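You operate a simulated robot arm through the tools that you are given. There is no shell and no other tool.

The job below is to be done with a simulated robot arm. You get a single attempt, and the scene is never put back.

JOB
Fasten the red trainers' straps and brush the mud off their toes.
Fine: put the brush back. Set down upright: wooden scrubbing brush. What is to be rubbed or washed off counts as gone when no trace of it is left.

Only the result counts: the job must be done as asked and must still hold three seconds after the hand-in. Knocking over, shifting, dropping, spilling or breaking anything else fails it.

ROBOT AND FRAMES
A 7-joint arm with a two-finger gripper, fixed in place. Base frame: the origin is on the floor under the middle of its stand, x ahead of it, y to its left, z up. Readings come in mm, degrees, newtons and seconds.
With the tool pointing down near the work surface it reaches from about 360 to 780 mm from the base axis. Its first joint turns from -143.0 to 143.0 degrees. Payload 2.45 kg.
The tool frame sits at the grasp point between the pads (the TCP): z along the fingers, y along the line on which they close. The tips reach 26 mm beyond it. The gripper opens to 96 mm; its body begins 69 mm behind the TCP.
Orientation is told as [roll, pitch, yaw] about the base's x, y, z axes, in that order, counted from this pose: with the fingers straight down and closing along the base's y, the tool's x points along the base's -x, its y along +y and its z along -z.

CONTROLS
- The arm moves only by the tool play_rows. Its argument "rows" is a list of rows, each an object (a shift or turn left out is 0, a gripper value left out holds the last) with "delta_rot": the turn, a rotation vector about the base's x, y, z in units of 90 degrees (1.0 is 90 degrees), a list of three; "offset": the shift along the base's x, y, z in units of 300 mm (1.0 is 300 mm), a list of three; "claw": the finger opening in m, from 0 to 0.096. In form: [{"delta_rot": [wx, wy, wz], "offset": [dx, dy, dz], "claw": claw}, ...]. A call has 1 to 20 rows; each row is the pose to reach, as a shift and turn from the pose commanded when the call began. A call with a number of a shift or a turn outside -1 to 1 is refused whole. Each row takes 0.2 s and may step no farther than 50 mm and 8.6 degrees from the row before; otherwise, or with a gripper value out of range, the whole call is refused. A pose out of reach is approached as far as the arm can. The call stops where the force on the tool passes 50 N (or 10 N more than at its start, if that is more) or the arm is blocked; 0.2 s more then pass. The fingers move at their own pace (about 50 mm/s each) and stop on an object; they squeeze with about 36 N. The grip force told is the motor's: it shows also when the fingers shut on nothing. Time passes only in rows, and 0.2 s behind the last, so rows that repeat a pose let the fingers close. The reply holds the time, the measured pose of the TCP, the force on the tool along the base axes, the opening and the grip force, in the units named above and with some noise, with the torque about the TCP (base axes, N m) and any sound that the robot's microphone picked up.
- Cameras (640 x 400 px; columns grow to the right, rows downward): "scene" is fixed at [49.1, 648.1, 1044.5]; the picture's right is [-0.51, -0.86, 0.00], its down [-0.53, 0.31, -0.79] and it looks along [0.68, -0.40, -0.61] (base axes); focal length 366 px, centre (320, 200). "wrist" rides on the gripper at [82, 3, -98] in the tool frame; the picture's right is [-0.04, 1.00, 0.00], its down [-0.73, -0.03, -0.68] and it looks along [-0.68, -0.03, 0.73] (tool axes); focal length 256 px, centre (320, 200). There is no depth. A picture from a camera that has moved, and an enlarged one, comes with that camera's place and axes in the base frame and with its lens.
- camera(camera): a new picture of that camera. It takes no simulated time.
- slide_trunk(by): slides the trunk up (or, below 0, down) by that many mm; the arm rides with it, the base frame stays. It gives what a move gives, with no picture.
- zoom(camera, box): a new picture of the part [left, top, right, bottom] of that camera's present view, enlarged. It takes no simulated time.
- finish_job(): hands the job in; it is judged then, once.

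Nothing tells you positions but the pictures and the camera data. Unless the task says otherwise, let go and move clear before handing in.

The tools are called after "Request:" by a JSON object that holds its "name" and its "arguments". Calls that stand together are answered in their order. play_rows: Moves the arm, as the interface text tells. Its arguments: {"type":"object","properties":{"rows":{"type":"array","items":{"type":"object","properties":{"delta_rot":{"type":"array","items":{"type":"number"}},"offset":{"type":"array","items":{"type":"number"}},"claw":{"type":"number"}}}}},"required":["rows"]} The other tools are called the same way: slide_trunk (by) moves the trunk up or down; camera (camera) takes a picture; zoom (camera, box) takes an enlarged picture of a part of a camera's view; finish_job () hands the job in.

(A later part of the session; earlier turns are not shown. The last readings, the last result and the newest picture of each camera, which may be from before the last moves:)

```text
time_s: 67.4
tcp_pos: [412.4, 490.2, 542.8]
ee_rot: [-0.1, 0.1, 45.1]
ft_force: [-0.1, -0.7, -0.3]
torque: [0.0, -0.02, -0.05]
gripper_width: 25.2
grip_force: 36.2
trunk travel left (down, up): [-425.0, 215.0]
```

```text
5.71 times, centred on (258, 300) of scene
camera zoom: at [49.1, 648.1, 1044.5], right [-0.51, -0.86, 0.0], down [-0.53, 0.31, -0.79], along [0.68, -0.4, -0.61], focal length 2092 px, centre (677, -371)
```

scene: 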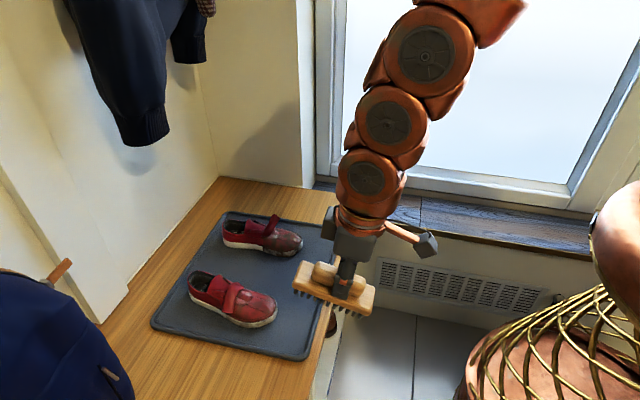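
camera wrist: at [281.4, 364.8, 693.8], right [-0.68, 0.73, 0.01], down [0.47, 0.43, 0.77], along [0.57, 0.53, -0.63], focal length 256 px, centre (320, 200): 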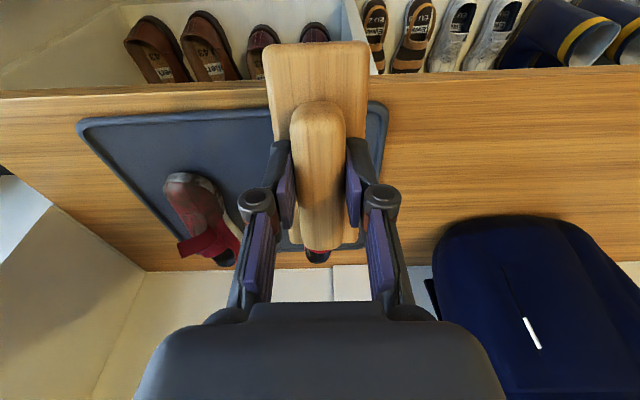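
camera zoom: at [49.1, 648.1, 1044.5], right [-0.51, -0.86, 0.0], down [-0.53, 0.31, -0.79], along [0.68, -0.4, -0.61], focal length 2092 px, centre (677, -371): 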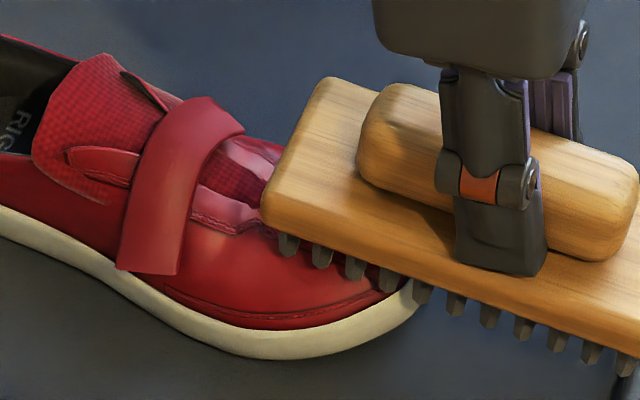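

Shoe A's sole and toe now look fully clean. Lifting off to verify.

Request:
{"name": "play_rows", "arguments": {"rows": [{"offset": [0, 0, 0.02]}, {"offset": [0, 0, 0.1]}, {"offset": [-0.05, -0.05, 0.2]}, {"offset": [-0.12, -0.12, 0.32]}, {"offset": [-0.15, -0.15, 0.34]}, {"offset": [-0.15, -0.15, 0.34]}]}}

Request:
{"name": "zoom", "arguments": {"camera": "scene", "box": [225, 265, 290, 335]}}

Request:
{"name": "camera", "arguments": {"camera": "wrist"}}

Request:
{"name": "zoom", "arguments": {"camera": "scene", "box": [180, 200, 320, 340]}}

```text
time_s: 68.8
tcp_pos: [366.9, 445.3, 645.4]
ee_rot: [0.0, 0.1, 45.1]
ft_force: [-0.6, 0.7, -1.6]
torque: [-0.01, 0.01, 0.05]
gripper_width: 25.1
grip_force: 35.8
trunk travel left (down, up): [-425.0, 215.0]
```

```text
5.71 times, centred on (258, 300) of scene
camera zoom: at [49.1, 648.1, 1044.5], right [-0.51, -0.86, 0.0], down [-0.53, 0.31, -0.79], along [0.68, -0.4, -0.61], focal length 2092 px, centre (677, -371)
```

zoom: 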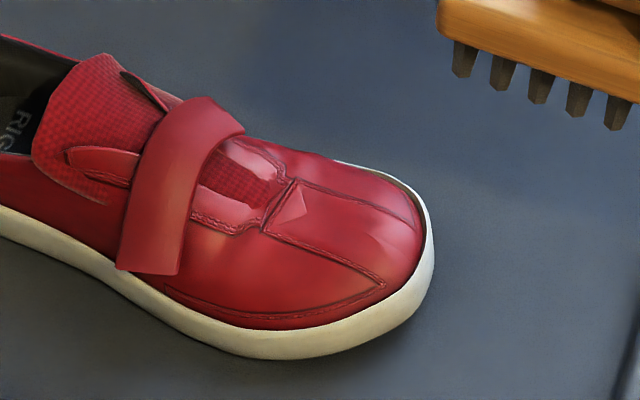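

```text
taken
camera wrist: at [308.0, 390.5, 742.7], right [-0.68, 0.73, 0.0], down [0.54, 0.5, 0.68], along [0.5, 0.46, -0.73], focal length 256 px, centre (320, 200)
```

wrist: 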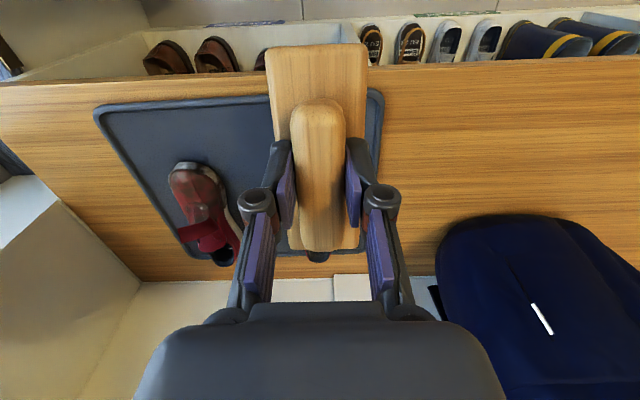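

```text
2.86 times, centred on (250, 270) of scene
camera zoom: at [49.1, 648.1, 1044.5], right [-0.51, -0.86, 0.0], down [-0.53, 0.31, -0.79], along [0.68, -0.4, -0.61], focal length 1046 px, centre (520, 0)
```

zoom: 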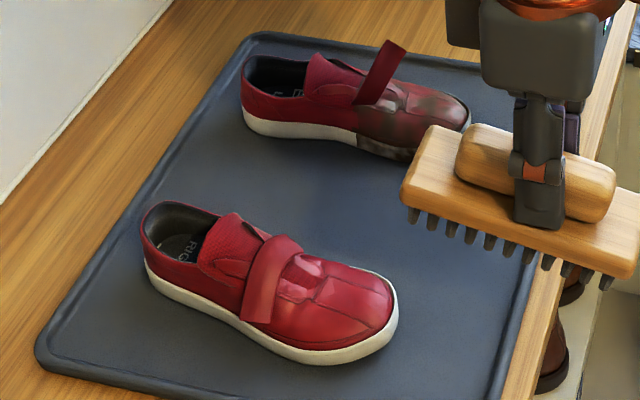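

Shoe A is clean. Strap B overhangs its toe, so I'll bring the brush in low from the robot side, beneath the strap's tip. First moving in front of shoe B and lowering there.

Request:
{"name": "play_rows", "arguments": {"rows": [{"offset": [0.105, -0.105, 0]}, {"offset": [0.21, -0.21, 0]}, {"offset": [0.315, -0.315, 0]}, {"offset": [0.41, -0.41, -0.02]}, {"offset": [0.425, -0.422, -0.15]}, {"offset": [0.425, -0.422, -0.28]}, {"offset": [0.425, -0.422, -0.28]}]}}

Request:
{"name": "zoom", "arguments": {"camera": "scene", "box": [210, 175, 370, 275]}}

Request:
{"name": "camera", "arguments": {"camera": "wrist"}}

```text
time_s: 70.4
tcp_pos: [497.4, 321.4, 557.3]
ee_rot: [0.0, 0.0, 45.1]
ft_force: [-0.7, -0.7, -2.1]
torque: [-0.02, -0.02, -0.01]
gripper_width: 25.0
grip_force: 35.9
trunk travel left (down, up): [-425.0, 215.0]
```

```text
4.00 times, centred on (290, 225) of scene
camera zoom: at [49.1, 648.1, 1044.5], right [-0.51, -0.86, 0.0], down [-0.53, 0.31, -0.79], along [0.68, -0.4, -0.61], focal length 1464 px, centre (440, 100)
```

zoom: 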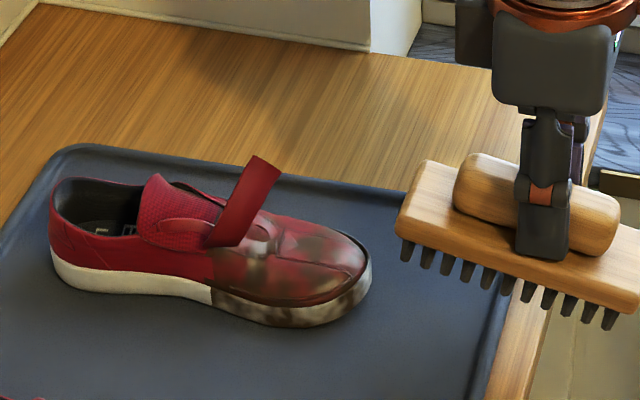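

```text
taken
camera wrist: at [437.6, 266.2, 655.2], right [-0.68, 0.73, 0.0], down [0.54, 0.5, 0.68], along [0.5, 0.46, -0.73], focal length 256 px, centre (320, 200)
```

wrist: 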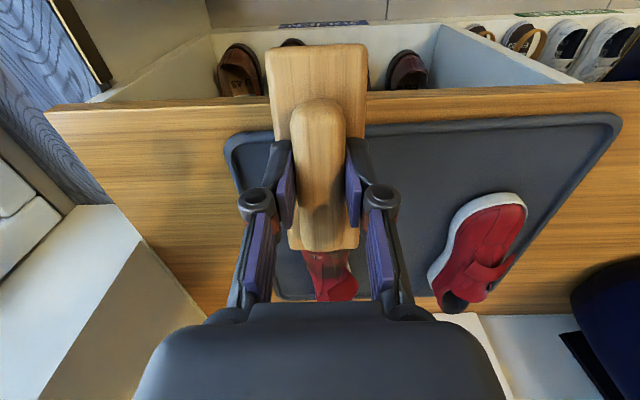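

Shoe A looks clean from this side as well. Before approaching B, I'll hold still a moment to let the arm settle.

Request:
{"name": "play_rows", "arguments": {"rows": [{"offset": [0, 0, 0]}, {"offset": [0, 0, 0]}]}}

```text
time_s: 71.0
tcp_pos: [497.5, 320.5, 557.8]
ee_rot: [0.1, 0.0, 45.0]
ft_force: [-0.5, -0.6, -1.5]
torque: [-0.03, -0.01, -0.01]
gripper_width: 25.0
grip_force: 35.7
trunk travel left (down, up): [-425.0, 215.0]
```

Request:
{"name": "play_rows", "arguments": {"rows": [{"offset": [0.07, 0.068, 0.0]}, {"offset": [0.14, 0.136, 0.0]}, {"offset": [0.183, 0.178, 0.0]}, {"offset": [0.183, 0.178, 0.0]}]}}

Request:
{"name": "zoom", "arguments": {"camera": "scene", "box": [210, 175, 370, 275]}}

Request:
{"name": "camera", "arguments": {"camera": "wrist"}}

```text
time_s: 72.0
tcp_pos: [551.7, 373.6, 559.8]
ee_rot: [0.1, 0.0, 45.0]
ft_force: [-0.5, 0.4, -2.5]
torque: [-0.01, 0.03, 0.01]
gripper_width: 25.3
grip_force: 36.5
trunk travel left (down, up): [-425.0, 215.0]
```

```text
4.00 times, centred on (290, 225) of scene
camera zoom: at [49.1, 648.1, 1044.5], right [-0.51, -0.86, 0.0], down [-0.53, 0.31, -0.79], along [0.68, -0.4, -0.61], focal length 1464 px, centre (440, 100)
```

zoom: 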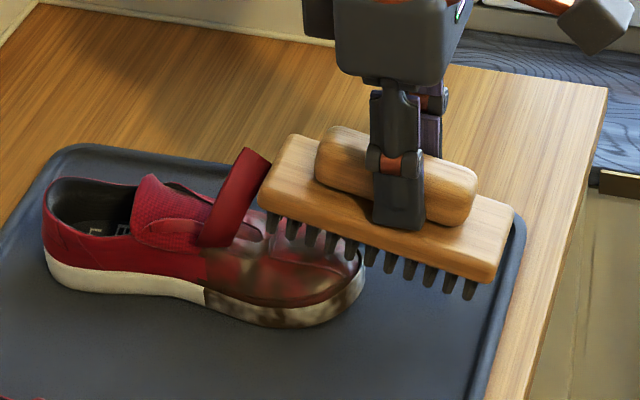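

```text
taken
camera wrist: at [491.2, 317.9, 656.9], right [-0.68, 0.73, 0.0], down [0.54, 0.5, 0.68], along [0.5, 0.46, -0.73], focal length 256 px, centre (320, 200)
```

wrist: 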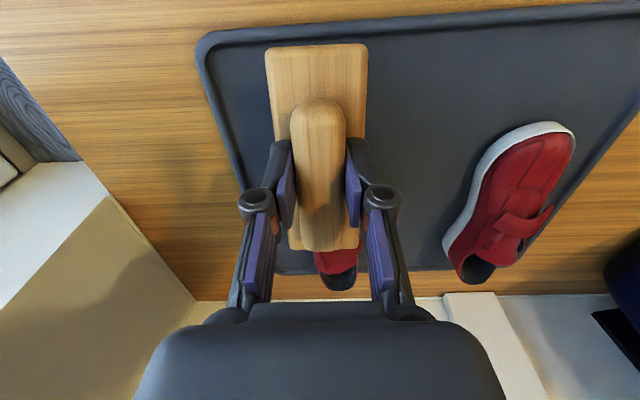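

The brush has slipped and tilted a little in the grip, and strap B gets in its way (it nudged shoe B ~4 mm, back to where it originally stood). Better plan: put the brush back, close strap B, then regrasp and brush B crosswise. Backing off first.

Request:
{"name": "play_rows", "arguments": {"rows": [{"offset": [-0.09, -0.09, 0.01]}, {"offset": [-0.18, -0.18, 0.06]}, {"offset": [-0.18, -0.18, 0.18]}, {"offset": [-0.18, -0.18, 0.28]}, {"offset": [-0.18, -0.18, 0.28]}]}}

Request:
{"name": "zoom", "arguments": {"camera": "scene", "box": [260, 130, 420, 250]}}

Request:
{"name": "zoom", "arguments": {"camera": "wrist", "box": [240, 20, 400, 270]}}

Request:
{"name": "camera", "arguments": {"camera": "scene"}}

```text
time_s: 73.2
tcp_pos: [495.2, 319.0, 644.9]
ee_rot: [0.0, 0.1, 45.0]
ft_force: [-0.5, -0.4, -1.3]
torque: [-0.01, 0.04, 0.0]
gripper_width: 25.0
grip_force: 36.3
trunk travel left (down, up): [-425.0, 215.0]
```

```text
3.33 times, centred on (340, 190) of scene
camera zoom: at [49.1, 648.1, 1044.5], right [-0.51, -0.86, 0.0], down [-0.53, 0.31, -0.79], along [0.68, -0.4, -0.61], focal length 1220 px, centre (253, 233)
```

zoom: 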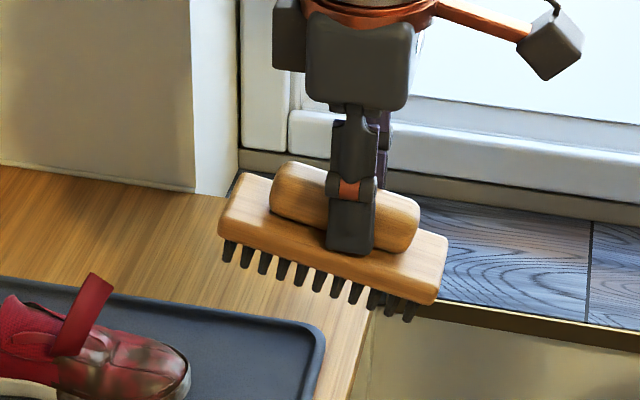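

```text
1.60 times, centred on (320, 145) of wrist
camera zoom: at [435.7, 264.3, 741.7], right [-0.68, 0.73, 0.0], down [0.54, 0.5, 0.68], along [0.5, 0.46, -0.73], focal length 410 px, centre (320, 288)
```

zoom: 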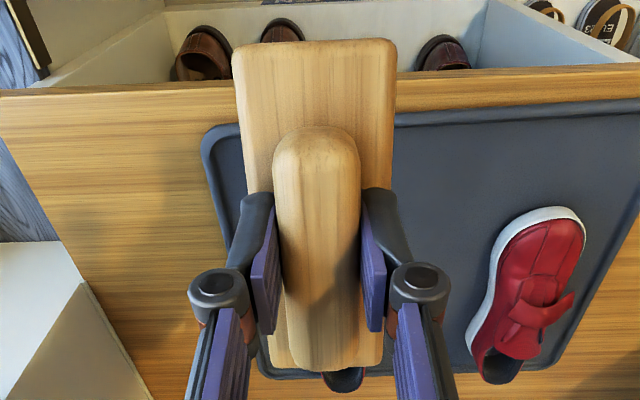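

```text
taken
```

scene: 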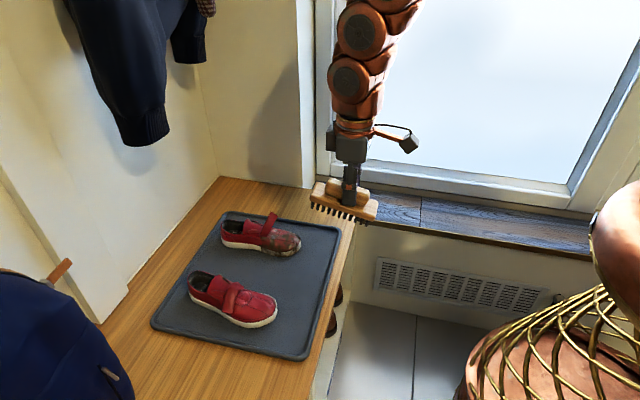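

The brush sits about 10° rotated and ~6 mm shifted in the grip. I'll tilt the tool by −10.5° to make it level and carry it back above its original spot.

Request:
{"name": "play_rows", "arguments": {"rows": [{"offset": [0.14, -0.014, 0.0], "delta_rot": [-0.03, 0.03, 0]}, {"offset": [0.29, -0.028, 0.0], "delta_rot": [-0.06, 0.06, 0]}, {"offset": [0.44, -0.043, 0.0], "delta_rot": [-0.0825, 0.0825, 0]}, {"offset": [0.56, -0.055, -0.02], "delta_rot": [-0.0825, 0.0825, 0]}, {"offset": [0.6, -0.058, -0.12], "delta_rot": [-0.0825, 0.0825, 0]}, {"offset": [0.6, -0.058, -0.25], "delta_rot": [-0.0825, 0.0825, 0]}, {"offset": [0.6, -0.058, -0.33], "delta_rot": [-0.0825, 0.0825, 0]}, {"offset": [0.6, -0.058, -0.33], "delta_rot": [-0.0825, 0.0825, 0]}]}}

Request:
{"name": "zoom", "arguments": {"camera": "scene", "box": [260, 140, 360, 230]}}

Request:
{"name": "camera", "arguments": {"camera": "wrist"}}

```text
time_s: 75.0
tcp_pos: [677.5, 301.8, 544.8]
ee_rot: [0.0, 10.5, 45.1]
ft_force: [1.2, -0.1, -2.1]
torque: [0.0, -0.01, 0.01]
gripper_width: 25.4
grip_force: 36.0
trunk travel left (down, up): [-425.0, 215.0]
```

```text
4.44 times, centred on (310, 185) of scene
camera zoom: at [49.1, 648.1, 1044.5], right [-0.51, -0.86, 0.0], down [-0.53, 0.31, -0.79], along [0.68, -0.4, -0.61], focal length 1627 px, centre (364, 267)
```

zoom: 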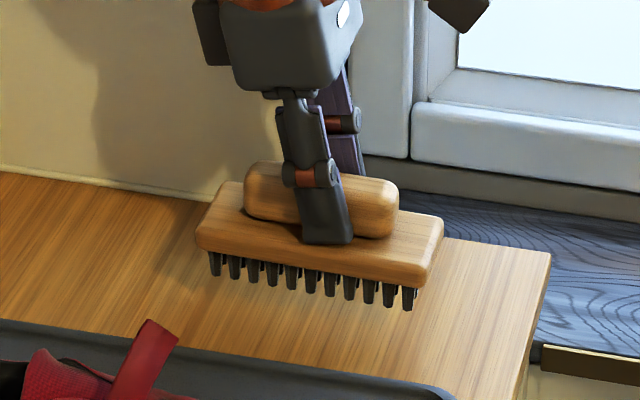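

```text
taken
camera wrist: at [631.1, 259.7, 655.4], right [-0.68, 0.73, -0.01], down [0.62, 0.58, 0.53], along [0.4, 0.36, -0.85], focal length 256 px, centre (320, 200)
```

wrist: 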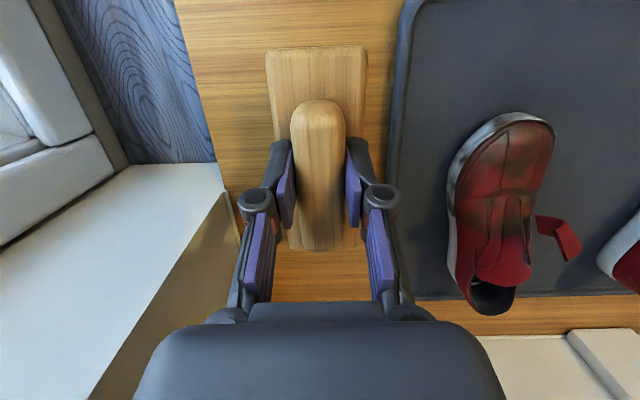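

The brush hangs nearly level right above its original place. I add 2° more levelling and lower it to the bench gently.

Request:
{"name": "play_rows", "arguments": {"rows": [{"offset": [0.0045, 0.0045, -0.03], "delta_rot": [-0.0157, 0.0157, 0]}, {"offset": [0.0045, 0.0045, -0.055], "delta_rot": [-0.0157, 0.0157, 0]}, {"offset": [0.0045, 0.0045, -0.072], "delta_rot": [-0.0157, 0.0157, 0]}, {"offset": [0.0045, 0.0045, -0.08], "delta_rot": [-0.0157, 0.0157, 0]}, {"offset": [0.0045, 0.0045, -0.0833], "delta_rot": [-0.0157, 0.0157, 0]}]}}

Request:
{"name": "zoom", "arguments": {"camera": "scene", "box": [260, 140, 360, 230]}}

```text
time_s: 76.2
tcp_pos: [677.3, 301.1, 546.0]
ee_rot: [0.0, 10.6, 45.2]
ft_force: [0.9, -0.3, -0.9]
torque: [-0.01, 0.0, 0.01]
gripper_width: 25.6
grip_force: 35.8
out of reach, approached as far as the arm can: row 1, 2, 3, 4, 5
trunk travel left (down, up): [-425.0, 215.0]
```

```text
4.44 times, centred on (310, 185) of scene
camera zoom: at [49.1, 648.1, 1044.5], right [-0.51, -0.86, 0.0], down [-0.53, 0.31, -0.79], along [0.68, -0.4, -0.61], focal length 1627 px, centre (364, 267)
```

zoom: 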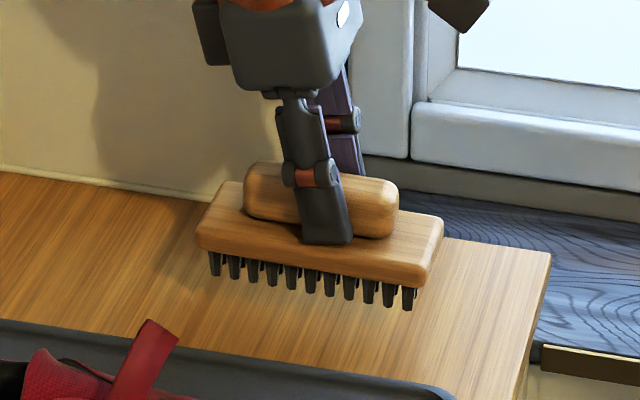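

That tilt is out of reach at this distance and height. I'll return the command to the last good pose, then use the trunk to lower the brush.

Request:
{"name": "play_rows", "arguments": {"rows": [{"offset": [-0.0045, -0.0045, 0.0833], "delta_rot": [0.0157, -0.0157, 0]}, {"offset": [-0.0045, -0.0045, 0.0833], "delta_rot": [0.0157, -0.0157, 0]}]}}

```text
time_s: 76.8
tcp_pos: [675.1, 302.4, 569.7]
ee_rot: [0.0, 10.5, 45.1]
ft_force: [-0.6, -0.3, -0.7]
torque: [0.03, -0.01, 0.03]
gripper_width: 25.3
grip_force: 36.3
trunk travel left (down, up): [-425.0, 215.0]
```

The command restarted from where the arm actually got to, so it rose 25 mm. I'll raise a bit more, then slide the trunk down 100 mm to gain reach at table height.

Request:
{"name": "play_rows", "arguments": {"rows": [{"offset": [0, 0, 0.13]}, {"offset": [0, 0, 0.26]}, {"offset": [0, 0, 0.26]}]}}

Request:
{"name": "slide_trunk", "arguments": {"by": -100}}

Request:
{"name": "camera", "arguments": {"camera": "scene"}}

Request:
{"name": "camera", "arguments": {"camera": "wrist"}}

```text
time_s: 77.6
tcp_pos: [672.9, 299.1, 646.7]
ee_rot: [0.1, 10.6, 45.0]
ft_force: [-1.3, -0.7, -2.4]
torque: [0.0, 0.0, 0.0]
gripper_width: 25.0
grip_force: 35.6
trunk travel left (down, up): [-425.0, 215.0]
```

```text
time_s: 78.9
tcp_pos: [673.3, 298.7, 548.3]
ee_rot: [0.0, 10.5, 45.0]
ft_force: [-1.1, -0.4, -1.3]
torque: [0.0, 0.02, 0.0]
gripper_width: 25.4
grip_force: 35.8
trunk travel left (down, up): [-325.0, 315.0]
```

```text
taken
```

scene: 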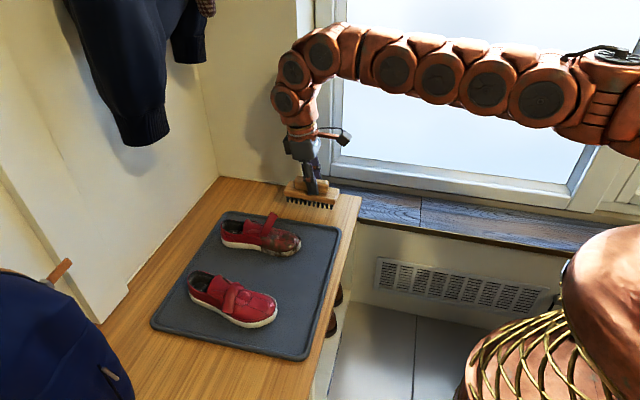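

```text
taken
camera wrist: at [627.0, 257.9, 657.8], right [-0.68, 0.73, -0.01], down [0.62, 0.58, 0.53], along [0.4, 0.36, -0.85], focal length 256 px, centre (320, 200)
```

wrist: 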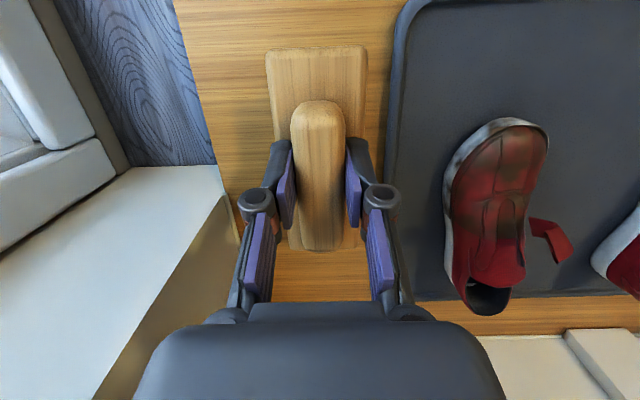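

The arm is stretched far out but now lower. Let me try the fine move again with the extra 2° levelling.

Request:
{"name": "play_rows", "arguments": {"rows": [{"offset": [0.018, 0.0105, -0.02], "delta_rot": [-0.0157, 0.0157, 0]}, {"offset": [0.018, 0.0105, -0.05], "delta_rot": [-0.0157, 0.0157, 0]}, {"offset": [0.018, 0.0105, -0.07], "delta_rot": [-0.0157, 0.0157, 0]}]}}

Request:
{"name": "zoom", "arguments": {"camera": "scene", "box": [260, 140, 360, 230]}}

Request:
{"name": "zoom", "arguments": {"camera": "wrist", "box": [240, 20, 400, 270]}}

```text
time_s: 79.7
tcp_pos: [676.1, 299.4, 526.8]
ee_rot: [0.0, 12.4, 45.0]
ft_force: [0.2, 0.5, -2.4]
torque: [-0.02, -0.01, 0.04]
gripper_width: 25.2
grip_force: 35.7
out of reach, approached as far as the arm can: row 1, 2, 3
trunk travel left (down, up): [-325.0, 315.0]
```

```text
4.44 times, centred on (310, 185) of scene
camera zoom: at [49.1, 648.1, 1044.5], right [-0.51, -0.86, 0.0], down [-0.53, 0.31, -0.79], along [0.68, -0.4, -0.61], focal length 1627 px, centre (364, 267)
```

zoom: 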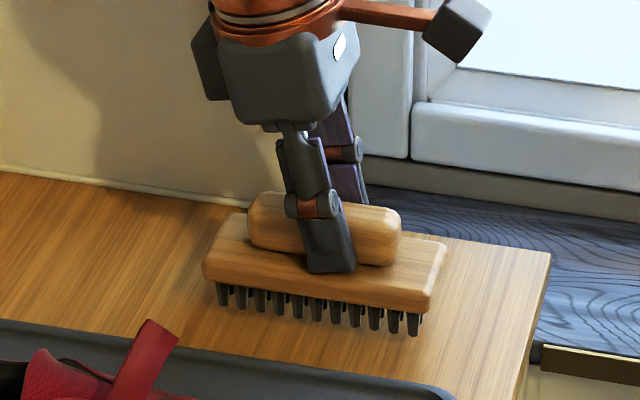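

```text
1.60 times, centred on (320, 145) of wrist
camera zoom: at [632.1, 261.8, 638.9], right [-0.68, 0.73, -0.01], down [0.63, 0.59, 0.51], along [0.38, 0.34, -0.86], focal length 410 px, centre (320, 288)
```

zoom: 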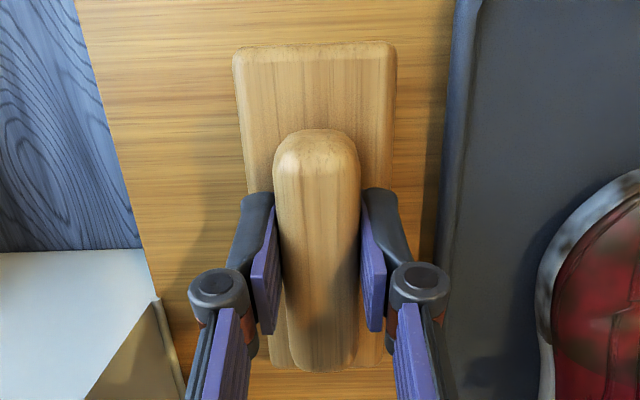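

Position is within about 2 mm of the original, and level. About 9 mm remain; I'll lower using the trunk in small slides, watching the force.

Request:
{"name": "slide_trunk", "arguments": {"by": -6}}

```text
time_s: 80.3
tcp_pos: [675.9, 300.5, 520.1]
ee_rot: [0.0, 12.5, 45.1]
ft_force: [-0.5, 0.5, -1.9]
torque: [-0.01, 0.02, 0.0]
gripper_width: 25.3
grip_force: 36.7
trunk travel left (down, up): [-319.0, 321.0]
```

Request:
{"name": "slide_trunk", "arguments": {"by": -2}}

Request:
{"name": "zoom", "arguments": {"camera": "scene", "box": [260, 140, 360, 230]}}

```text
time_s: 80.8
tcp_pos: [675.7, 299.4, 517.3]
ee_rot: [0.0, 12.5, 45.0]
ft_force: [0.2, 0.0, -0.5]
torque: [0.02, -0.04, -0.01]
gripper_width: 25.3
grip_force: 36.0
trunk travel left (down, up): [-317.0, 323.0]
```

```text
4.44 times, centred on (310, 185) of scene
camera zoom: at [49.1, 648.1, 1044.5], right [-0.51, -0.86, 0.0], down [-0.53, 0.31, -0.79], along [0.68, -0.4, -0.61], focal length 1627 px, centre (364, 267)
```

zoom: 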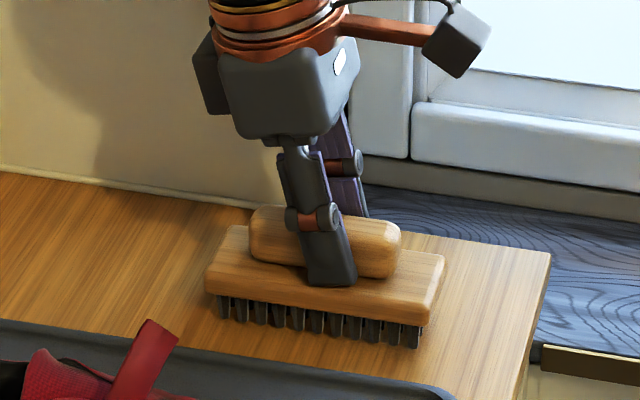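

Nearly touching; one more millimetre.

Request:
{"name": "slide_trunk", "arguments": {"by": -1}}

```text
time_s: 81.3
tcp_pos: [675.8, 301.6, 515.8]
ee_rot: [0.0, 12.4, 45.0]
ft_force: [-0.1, 1.0, -2.0]
torque: [0.0, 0.0, -0.02]
gripper_width: 25.5
grip_force: 35.9
trunk travel left (down, up): [-316.0, 324.0]
```

Request:
{"name": "slide_trunk", "arguments": {"by": -1}}

```text
time_s: 81.8
tcp_pos: [675.5, 300.3, 515.2]
ee_rot: [0.0, 12.4, 45.0]
ft_force: [0.7, 0.8, -0.4]
torque: [-0.04, 0.03, 0.01]
gripper_width: 25.3
grip_force: 35.8
trunk travel left (down, up): [-315.0, 325.0]
```

Request:
{"name": "slide_trunk", "arguments": {"by": -1}}

Request:
{"name": "zoom", "arguments": {"camera": "scene", "box": [280, 185, 340, 225]}}

```text
time_s: 82.3
tcp_pos: [675.7, 299.8, 515.1]
ee_rot: [0.0, 12.5, 45.0]
ft_force: [-0.4, 0.6, 0.2]
torque: [0.03, -0.03, 0.0]
gripper_width: 25.2
grip_force: 36.0
trunk travel left (down, up): [-314.0, 326.0]
```

```text
10.00 times, centred on (310, 205) of scene
camera zoom: at [49.1, 648.1, 1044.5], right [-0.51, -0.86, 0.0], down [-0.53, 0.31, -0.79], along [0.68, -0.4, -0.61], focal length 3660 px, centre (420, 150)
```

zoom: 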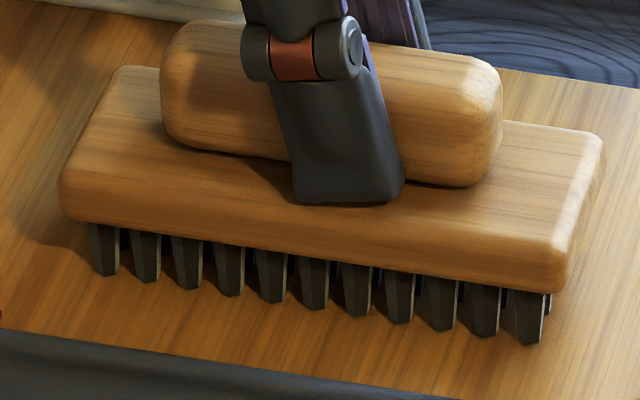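

Level with the bench. One more millimetre to confirm contact.

Request:
{"name": "slide_trunk", "arguments": {"by": -1}}

```text
time_s: 82.8
tcp_pos: [676.1, 300.9, 515.3]
ee_rot: [-0.1, 12.4, 44.9]
ft_force: [-2.8, -0.4, 7.9]
torque: [0.29, -0.29, 0.04]
gripper_width: 25.4
grip_force: 35.8
trunk travel left (down, up): [-313.0, 327.0]
```

Contact confirmed (about 9 N). Releasing the brush.

Request:
{"name": "play_rows", "arguments": {"rows": [{"claw": 0.03}, {"claw": 0.045}, {"claw": 0.055}, {"claw": 0.055}]}}

Request:
{"name": "zoom", "arguments": {"camera": "scene", "box": [260, 140, 360, 230]}}

Request:
{"name": "camera", "arguments": {"camera": "wrist"}}

```text
time_s: 83.8
tcp_pos: [677.1, 300.7, 513.9]
ee_rot: [0.0, 12.5, 45.1]
ft_force: [-0.2, -0.1, -0.4]
torque: [-0.02, -0.01, 0.03]
gripper_width: 55.0
grip_force: 0.0
trunk travel left (down, up): [-313.0, 327.0]
```

```text
4.44 times, centred on (310, 185) of scene
camera zoom: at [49.1, 648.1, 1044.5], right [-0.51, -0.86, 0.0], down [-0.53, 0.31, -0.79], along [0.68, -0.4, -0.61], focal length 1627 px, centre (364, 267)
```

zoom: 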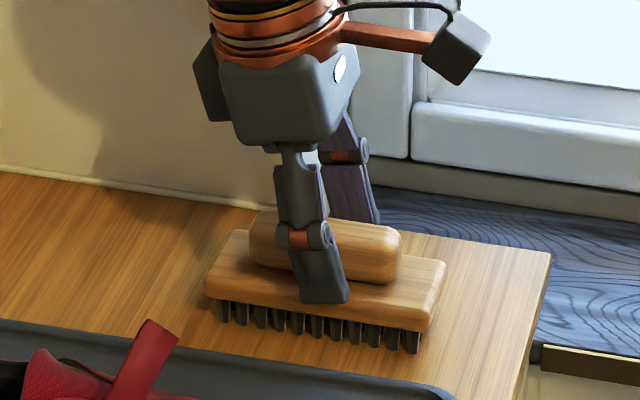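

```text
taken
camera wrist: at [631.7, 262.0, 626.5], right [-0.68, 0.73, -0.01], down [0.63, 0.59, 0.5], along [0.37, 0.34, -0.86], focal length 256 px, centre (320, 200)
```

wrist: 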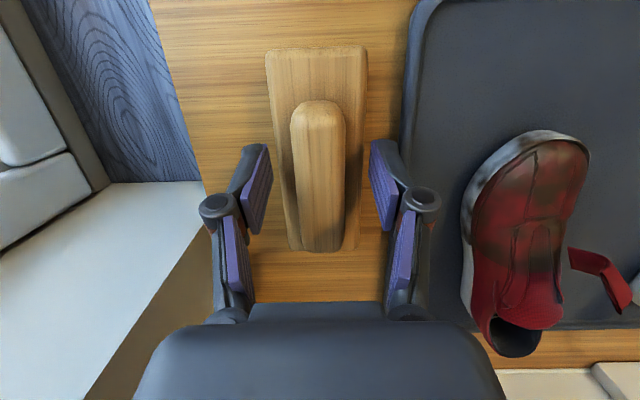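

The brush stands upright on its bristles in its original place. Now I rise clear, close the fingers, and hover above strap B with a 20° tilt.

Request:
{"name": "play_rows", "arguments": {"rows": [{"offset": [0, 0, 0.1], "claw": 0.055}, {"offset": [0, 0, 0.25], "delta_rot": [0.04, -0.04, 0], "claw": 0.055}, {"offset": [-0.02, 0.03, 0.37], "delta_rot": [0.1, -0.1, 0], "claw": 0.0}, {"offset": [-0.09, 0.12, 0.38], "delta_rot": [0.155, -0.155, 0], "claw": 0.0}, {"offset": [-0.18, 0.245, 0.38], "delta_rot": [0.21, -0.21, 0], "claw": 0.0}, {"offset": [-0.27, 0.37, 0.38], "delta_rot": [0.2553, -0.2553, 0], "claw": 0.0}, {"offset": [-0.3, 0.413, 0.37], "delta_rot": [0.2553, -0.2553, 0], "claw": 0.0}, {"offset": [-0.3, 0.413, 0.37], "delta_rot": [0.2553, -0.2553, 0], "claw": 0.0}]}}

Request:
{"name": "camera", "arguments": {"camera": "scene"}}

Request:
{"name": "camera", "arguments": {"camera": "wrist"}}

Request:
{"name": "zoom", "arguments": {"camera": "wrist", "box": [260, 40, 380, 180]}}

```text
time_s: 85.6
tcp_pos: [585.6, 423.5, 623.9]
ee_rot: [0.0, -19.9, 45.0]
ft_force: [0.8, -1.0, -0.4]
torque: [-0.01, -0.01, -0.01]
gripper_width: 0.0
grip_force: 28.4
trunk travel left (down, up): [-313.0, 327.0]
```

```text
taken
```

scene: 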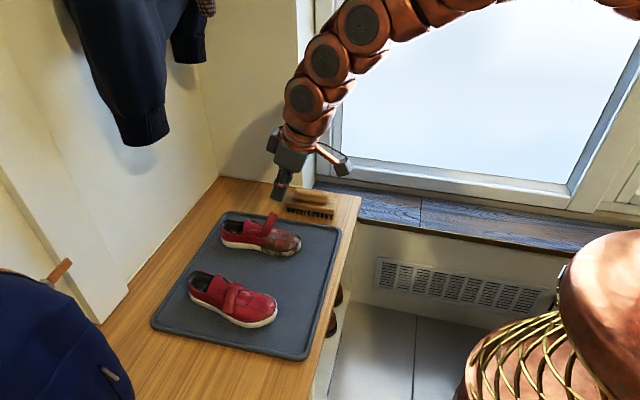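

```text
taken
camera wrist: at [504.7, 348.5, 688.0], right [-0.68, 0.73, 0.01], down [0.34, 0.3, 0.89], along [0.65, 0.61, -0.46], focal length 256 px, centre (320, 200)
```

wrist: 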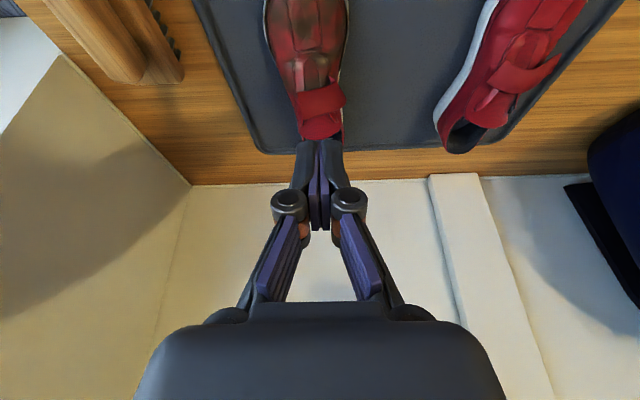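

```text
2.86 times, centred on (320, 110) of wrist
camera zoom: at [504.7, 348.5, 688.0], right [-0.68, 0.73, 0.01], down [0.34, 0.3, 0.89], along [0.65, 0.61, -0.46], focal length 731 px, centre (320, 457)
```

zoom: 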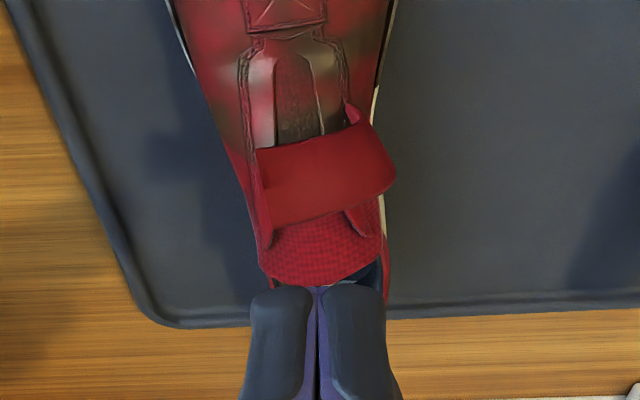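

I need the strap's present tip location; zooming the scene camera on shoe B.

Request:
{"name": "zoom", "arguments": {"camera": "scene", "box": [210, 190, 320, 265]}}

```text
5.33 times, centred on (265, 228) of scene
camera zoom: at [49.1, 648.1, 1044.5], right [-0.51, -0.86, 0.0], down [-0.53, 0.31, -0.79], along [0.68, -0.4, -0.61], focal length 1952 px, centre (613, 53)
```

zoom: 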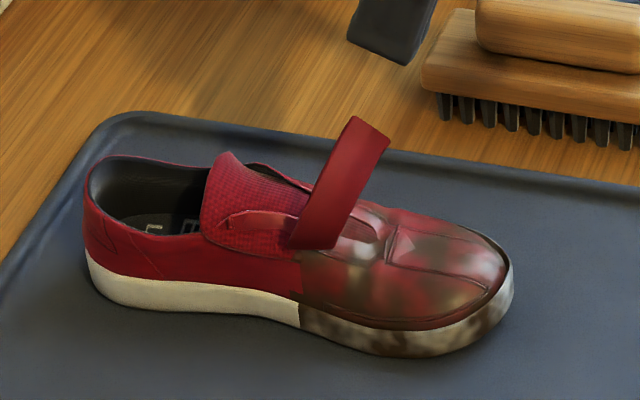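

Strap B's tip is at about (609, 427, 546), an exact mirror of strap A before closing. I'll repeat the same arc motion mirrored.

Request:
{"name": "play_rows", "arguments": {"rows": [{"offset": [0.017, 0, -0.042]}, {"offset": [0.0347, -0.001, -0.0837]}, {"offset": [0.0395, 0, -0.11]}, {"offset": [0.0443, 0, -0.1337]}, {"offset": [0.049, 0, -0.15]}, {"offset": [0.0537, 0, -0.167]}, {"offset": [0.062, 0.0015, -0.18]}, {"offset": [0.07, 0.003, -0.1937]}, {"offset": [0.078, 0.0046, -0.205]}, {"offset": [0.0863, 0.0063, -0.217]}]}}

Request:
{"name": "zoom", "arguments": {"camera": "scene", "box": [210, 190, 320, 265]}}

Request:
{"name": "zoom", "arguments": {"camera": "wrist", "box": [260, 60, 380, 180]}}

```text
time_s: 87.8
tcp_pos: [610.2, 426.4, 560.3]
ee_rot: [-0.1, -19.8, 45.1]
ft_force: [0.5, -0.2, 0.0]
torque: [0.01, 0.04, 0.01]
gripper_width: 0.0
grip_force: 28.3
trunk travel left (down, up): [-313.0, 327.0]
```

```text
5.33 times, centred on (265, 228) of scene
camera zoom: at [49.1, 648.1, 1044.5], right [-0.51, -0.86, 0.0], down [-0.53, 0.31, -0.79], along [0.68, -0.4, -0.61], focal length 1952 px, centre (613, 53)
```

zoom: 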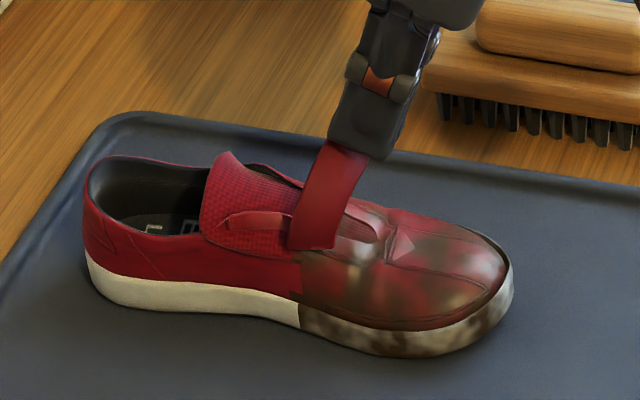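

```text
3.33 times, centred on (320, 120) of wrist
camera zoom: at [531.1, 351.0, 622.8], right [-0.68, 0.73, 0.01], down [0.34, 0.3, 0.89], along [0.65, 0.61, -0.46], focal length 853 px, centre (320, 467)
```

zoom: 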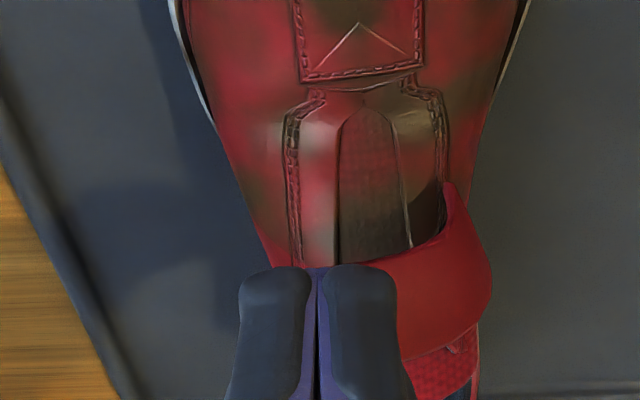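

The strap follows the fingers. Continuing down along the arc, moving a bit less sideways so the tip doesn't slip past.

Request:
{"name": "play_rows", "arguments": {"rows": [{"offset": [0.0037, 0.004, -0.0115]}, {"offset": [0.0073, 0.008, -0.023]}, {"offset": [0.013, 0.0117, -0.035]}, {"offset": [0.0187, 0.0153, -0.0463]}, {"offset": [0.0232, 0.018, -0.0563]}, {"offset": [0.0277, 0.0207, -0.0663]}]}}

Request:
{"name": "zoom", "arguments": {"camera": "scene", "box": [210, 190, 320, 265]}}

Request:
{"name": "zoom", "arguments": {"camera": "wrist", "box": [260, 60, 380, 180]}}

```text
time_s: 89.2
tcp_pos: [619.3, 435.2, 540.0]
ee_rot: [0.0, -20.0, 45.1]
ft_force: [0.6, -0.5, 0.3]
torque: [-0.02, 0.04, 0.02]
gripper_width: 0.0
grip_force: 29.3
trunk travel left (down, up): [-313.0, 327.0]
```

```text
5.33 times, centred on (265, 228) of scene
camera zoom: at [49.1, 648.1, 1044.5], right [-0.51, -0.86, 0.0], down [-0.53, 0.31, -0.79], along [0.68, -0.4, -0.61], focal length 1952 px, centre (613, 53)
```

zoom: 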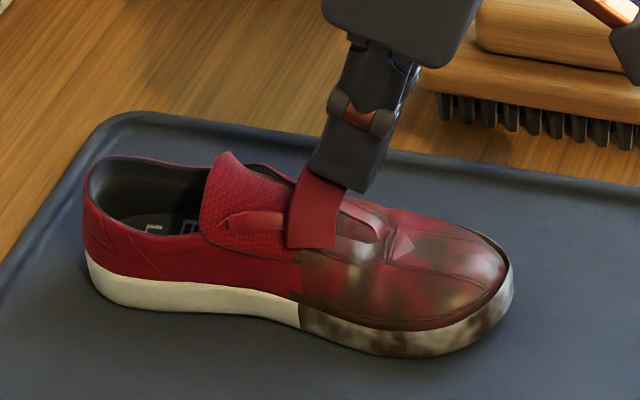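

```text
3.33 times, centred on (320, 120) of wrist
camera zoom: at [537.9, 357.5, 603.4], right [-0.68, 0.73, 0.01], down [0.34, 0.3, 0.89], along [0.65, 0.61, -0.46], focal length 853 px, centre (320, 467)
```

zoom: 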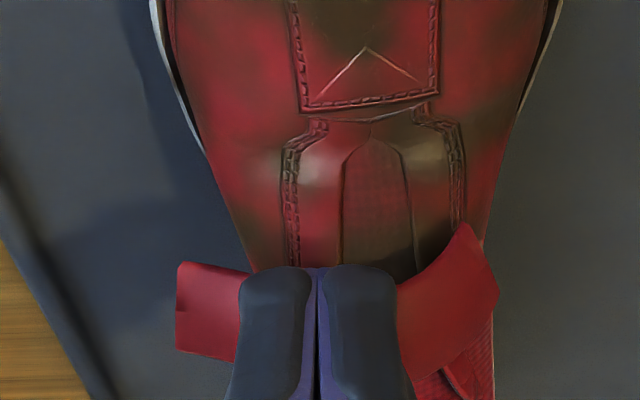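

Strap B is draping over. Pressing further in 2 mm steps.

Request:
{"name": "play_rows", "arguments": {"rows": [{"offset": [0.0025, 0.001, -0.007]}, {"offset": [0.005, 0.002, -0.014]}, {"offset": [0.007, 0.0027, -0.02]}, {"offset": [0.009, 0.0035, -0.027]}]}}

Request:
{"name": "zoom", "arguments": {"camera": "wrist", "box": [260, 60, 380, 180]}}

```text
time_s: 90.2
tcp_pos: [621.9, 433.6, 531.9]
ee_rot: [0.0, -20.1, 44.9]
ft_force: [-1.2, -1.1, 2.3]
torque: [0.02, 0.04, 0.03]
gripper_width: 0.1
grip_force: 28.3
trunk travel left (down, up): [-313.0, 327.0]
```

```text
3.33 times, centred on (320, 120) of wrist
camera zoom: at [541.5, 358.1, 594.8], right [-0.68, 0.73, 0.01], down [0.34, 0.3, 0.89], along [0.65, 0.61, -0.46], focal length 853 px, centre (320, 467)
```

zoom: 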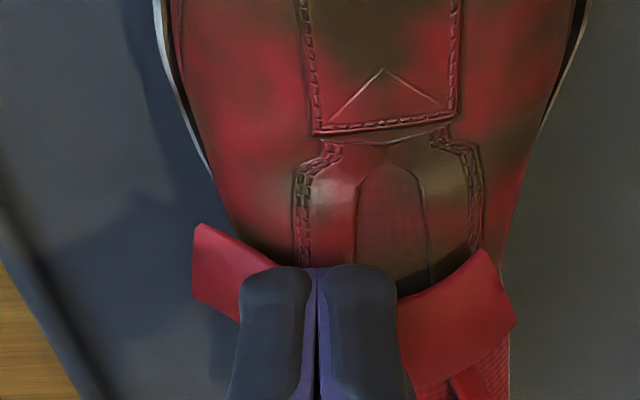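

First contact. Pressing straight down by about 2 mm to reach the same ~27 N as on shoe A.

Request:
{"name": "play_rows", "arguments": {"rows": [{"offset": [0, 0, -0.0027]}, {"offset": [0, 0, -0.0053]}, {"offset": [0, 0, -0.0067]}]}}

Request:
{"name": "zoom", "arguments": {"camera": "scene", "box": [210, 190, 320, 265]}}

```text
time_s: 91.0
tcp_pos: [621.9, 434.6, 531.1]
ee_rot: [0.1, -20.1, 44.9]
ft_force: [-3.4, -4.6, 11.6]
torque: [0.04, 0.05, 0.0]
gripper_width: 0.0
grip_force: 28.5
trunk travel left (down, up): [-313.0, 327.0]
```

```text
5.33 times, centred on (265, 228) of scene
camera zoom: at [49.1, 648.1, 1044.5], right [-0.51, -0.86, 0.0], down [-0.53, 0.31, -0.79], along [0.68, -0.4, -0.61], focal length 1952 px, centre (613, 53)
```

zoom: 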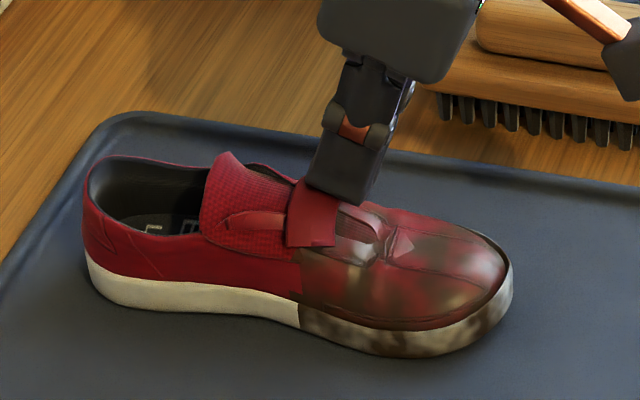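

Request:
{"name": "play_rows", "arguments": {"rows": [{"offset": [0, 0, -0.0027]}, {"offset": [0, 0, -0.005]}, {"offset": [0, 0, -0.005]}]}}

```text
time_s: 91.8
tcp_pos: [620.9, 435.1, 531.3]
ee_rot: [-0.1, -20.2, 45.1]
ft_force: [-9.7, -3.0, 30.5]
torque: [0.4, 0.02, 0.11]
gripper_width: 0.2
grip_force: 29.2
trunk travel left (down, up): [-313.0, 327.0]
```

Pressed with 30 N. Lifting off to check the strap.

Request:
{"name": "play_rows", "arguments": {"rows": [{"offset": [-0.003, -0.003, 0.012]}, {"offset": [-0.01, -0.01, 0.05]}, {"offset": [-0.02, -0.02, 0.15]}, {"offset": [-0.05, -0.05, 0.28]}, {"offset": [-0.08, -0.08, 0.33]}, {"offset": [-0.08, -0.08, 0.33]}]}}

Request:
{"name": "zoom", "arguments": {"camera": "scene", "box": [210, 190, 320, 265]}}

Request:
{"name": "camera", "arguments": {"camera": "wrist"}}

Request:
{"name": "zoom", "arguments": {"camera": "wrist", "box": [260, 30, 380, 150]}}

```text
time_s: 93.2
tcp_pos: [598.5, 410.2, 625.0]
ee_rot: [0.0, -20.0, 45.1]
ft_force: [-0.1, 0.1, 0.1]
torque: [0.01, 0.01, -0.01]
gripper_width: 0.0
grip_force: 28.4
trunk travel left (down, up): [-313.0, 327.0]
```

```text
5.33 times, centred on (265, 228) of scene
camera zoom: at [49.1, 648.1, 1044.5], right [-0.51, -0.86, 0.0], down [-0.53, 0.31, -0.79], along [0.68, -0.4, -0.61], focal length 1952 px, centre (613, 53)
```

zoom: 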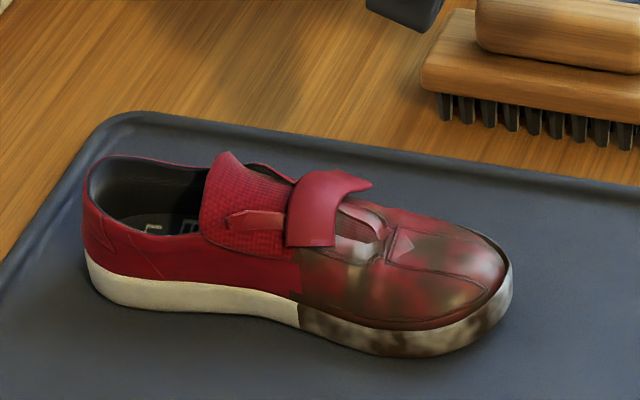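

```text
taken
camera wrist: at [517.7, 334.7, 689.3], right [-0.68, 0.73, 0.01], down [0.34, 0.3, 0.89], along [0.65, 0.61, -0.46], focal length 256 px, centre (320, 200)
```

wrist: 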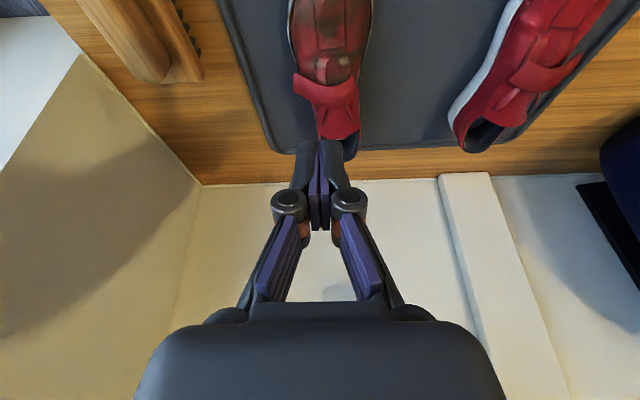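

```text
3.33 times, centred on (320, 90) of wrist
camera zoom: at [517.7, 334.7, 689.3], right [-0.68, 0.73, 0.01], down [0.34, 0.3, 0.89], along [0.65, 0.61, -0.46], focal length 853 px, centre (320, 567)
```

zoom: 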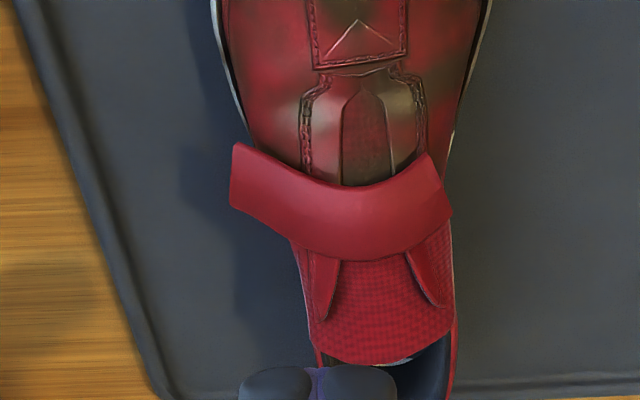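

Strap B is down but its outer end drapes a bit less than A's did. I'll press it once more, further towards the outer side.

Request:
{"name": "play_rows", "arguments": {"rows": [{"offset": [0.04, 0.02, -0.08]}, {"offset": [0.08, 0.045, -0.17]}, {"offset": [0.0993, 0.0553, -0.24]}, {"offset": [0.0993, 0.0553, -0.2713]}, {"offset": [0.0993, 0.0553, -0.285]}, {"offset": [0.0993, 0.0553, -0.298]}]}}

Request:
{"name": "zoom", "arguments": {"camera": "wrist", "box": [260, 60, 380, 180]}}

```text
time_s: 94.6
tcp_pos: [627.9, 425.1, 538.6]
ee_rot: [0.0, -19.9, 45.1]
ft_force: [0.1, -0.6, 0.6]
torque: [0.0, 0.01, 0.02]
gripper_width: 0.0
grip_force: 28.7
trunk travel left (down, up): [-313.0, 327.0]
```

```text
3.33 times, centred on (320, 120) of wrist
camera zoom: at [547.4, 350.5, 601.4], right [-0.68, 0.73, 0.01], down [0.34, 0.3, 0.89], along [0.65, 0.61, -0.46], focal length 853 px, centre (320, 467)
```

zoom: 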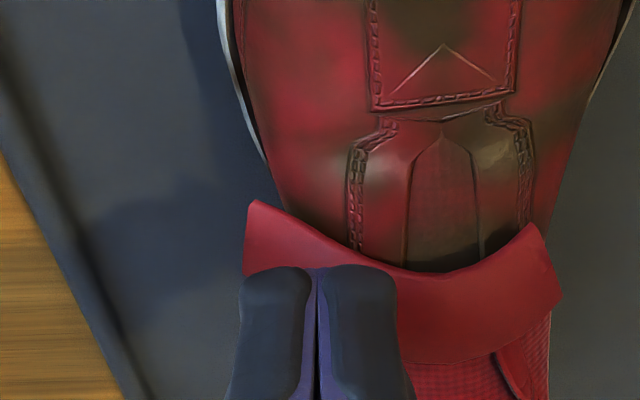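

Positioned over the outer part of the strap. Pressing down in small steps.

Request:
{"name": "play_rows", "arguments": {"rows": [{"offset": [0, 0, -0.007]}, {"offset": [0, 0, -0.0133]}, {"offset": [0, 0, -0.02]}]}}

```text
time_s: 95.4
tcp_pos: [628.9, 425.8, 531.7]
ee_rot: [0.0, -20.0, 45.1]
ft_force: [0.2, -0.2, 0.3]
torque: [0.01, -0.01, 0.0]
gripper_width: 0.1
grip_force: 28.6
trunk travel left (down, up): [-313.0, 327.0]
```

Request:
{"name": "play_rows", "arguments": {"rows": [{"offset": [0, 0, -0.007]}, {"offset": [0, 0, -0.0133]}, {"offset": [0, 0, -0.017]}]}}

Request:
{"name": "zoom", "arguments": {"camera": "wrist", "box": [260, 60, 380, 180]}}

```text
time_s: 96.2
tcp_pos: [629.2, 425.6, 527.6]
ee_rot: [-0.1, -20.0, 45.1]
ft_force: [-0.6, -0.8, 3.1]
torque: [0.03, 0.0, -0.03]
gripper_width: 0.0
grip_force: 28.8
trunk travel left (down, up): [-313.0, 327.0]
```

```text
3.33 times, centred on (320, 120) of wrist
camera zoom: at [548.0, 351.2, 590.4], right [-0.68, 0.73, 0.01], down [0.34, 0.3, 0.89], along [0.65, 0.61, -0.46], focal length 853 px, centre (320, 467)
```

zoom: 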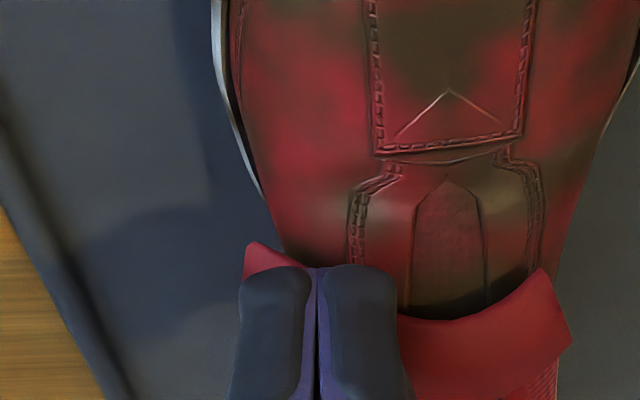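

Request:
{"name": "play_rows", "arguments": {"rows": [{"offset": [0, 0, -0.003]}, {"offset": [0, 0, -0.006]}, {"offset": [0, 0, -0.0075]}]}}

Request:
{"name": "zoom", "arguments": {"camera": "scene", "box": [210, 190, 320, 265]}}

```text
time_s: 97.0
tcp_pos: [628.7, 425.7, 525.3]
ee_rot: [-0.1, -20.1, 45.1]
ft_force: [1.7, -3.6, 13.3]
torque: [0.13, -0.1, -0.07]
gripper_width: 0.0
grip_force: 28.6
trunk travel left (down, up): [-313.0, 327.0]
```

```text
5.33 times, centred on (265, 228) of scene
camera zoom: at [49.1, 648.1, 1044.5], right [-0.51, -0.86, 0.0], down [-0.53, 0.31, -0.79], along [0.68, -0.4, -0.61], focal length 1952 px, centre (613, 53)
```

zoom: 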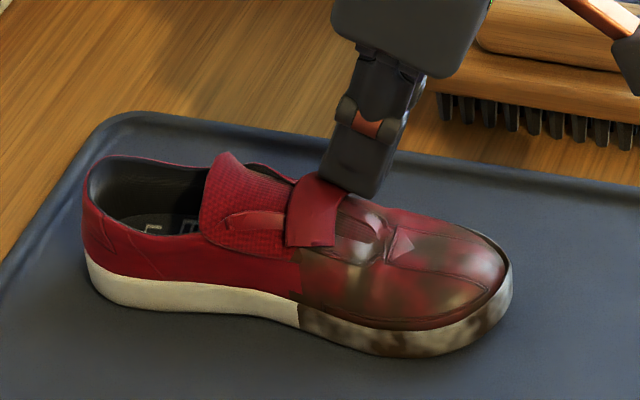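

Request:
{"name": "play_rows", "arguments": {"rows": [{"offset": [0, 0, -0.003]}, {"offset": [0, 0, -0.005]}]}}

```text
time_s: 97.6
tcp_pos: [628.2, 426.2, 524.7]
ee_rot: [0.1, -20.2, 45.0]
ft_force: [2.6, -4.4, 21.2]
torque: [0.25, -0.18, -0.09]
gripper_width: 0.0
grip_force: 28.7
trunk travel left (down, up): [-313.0, 327.0]
```

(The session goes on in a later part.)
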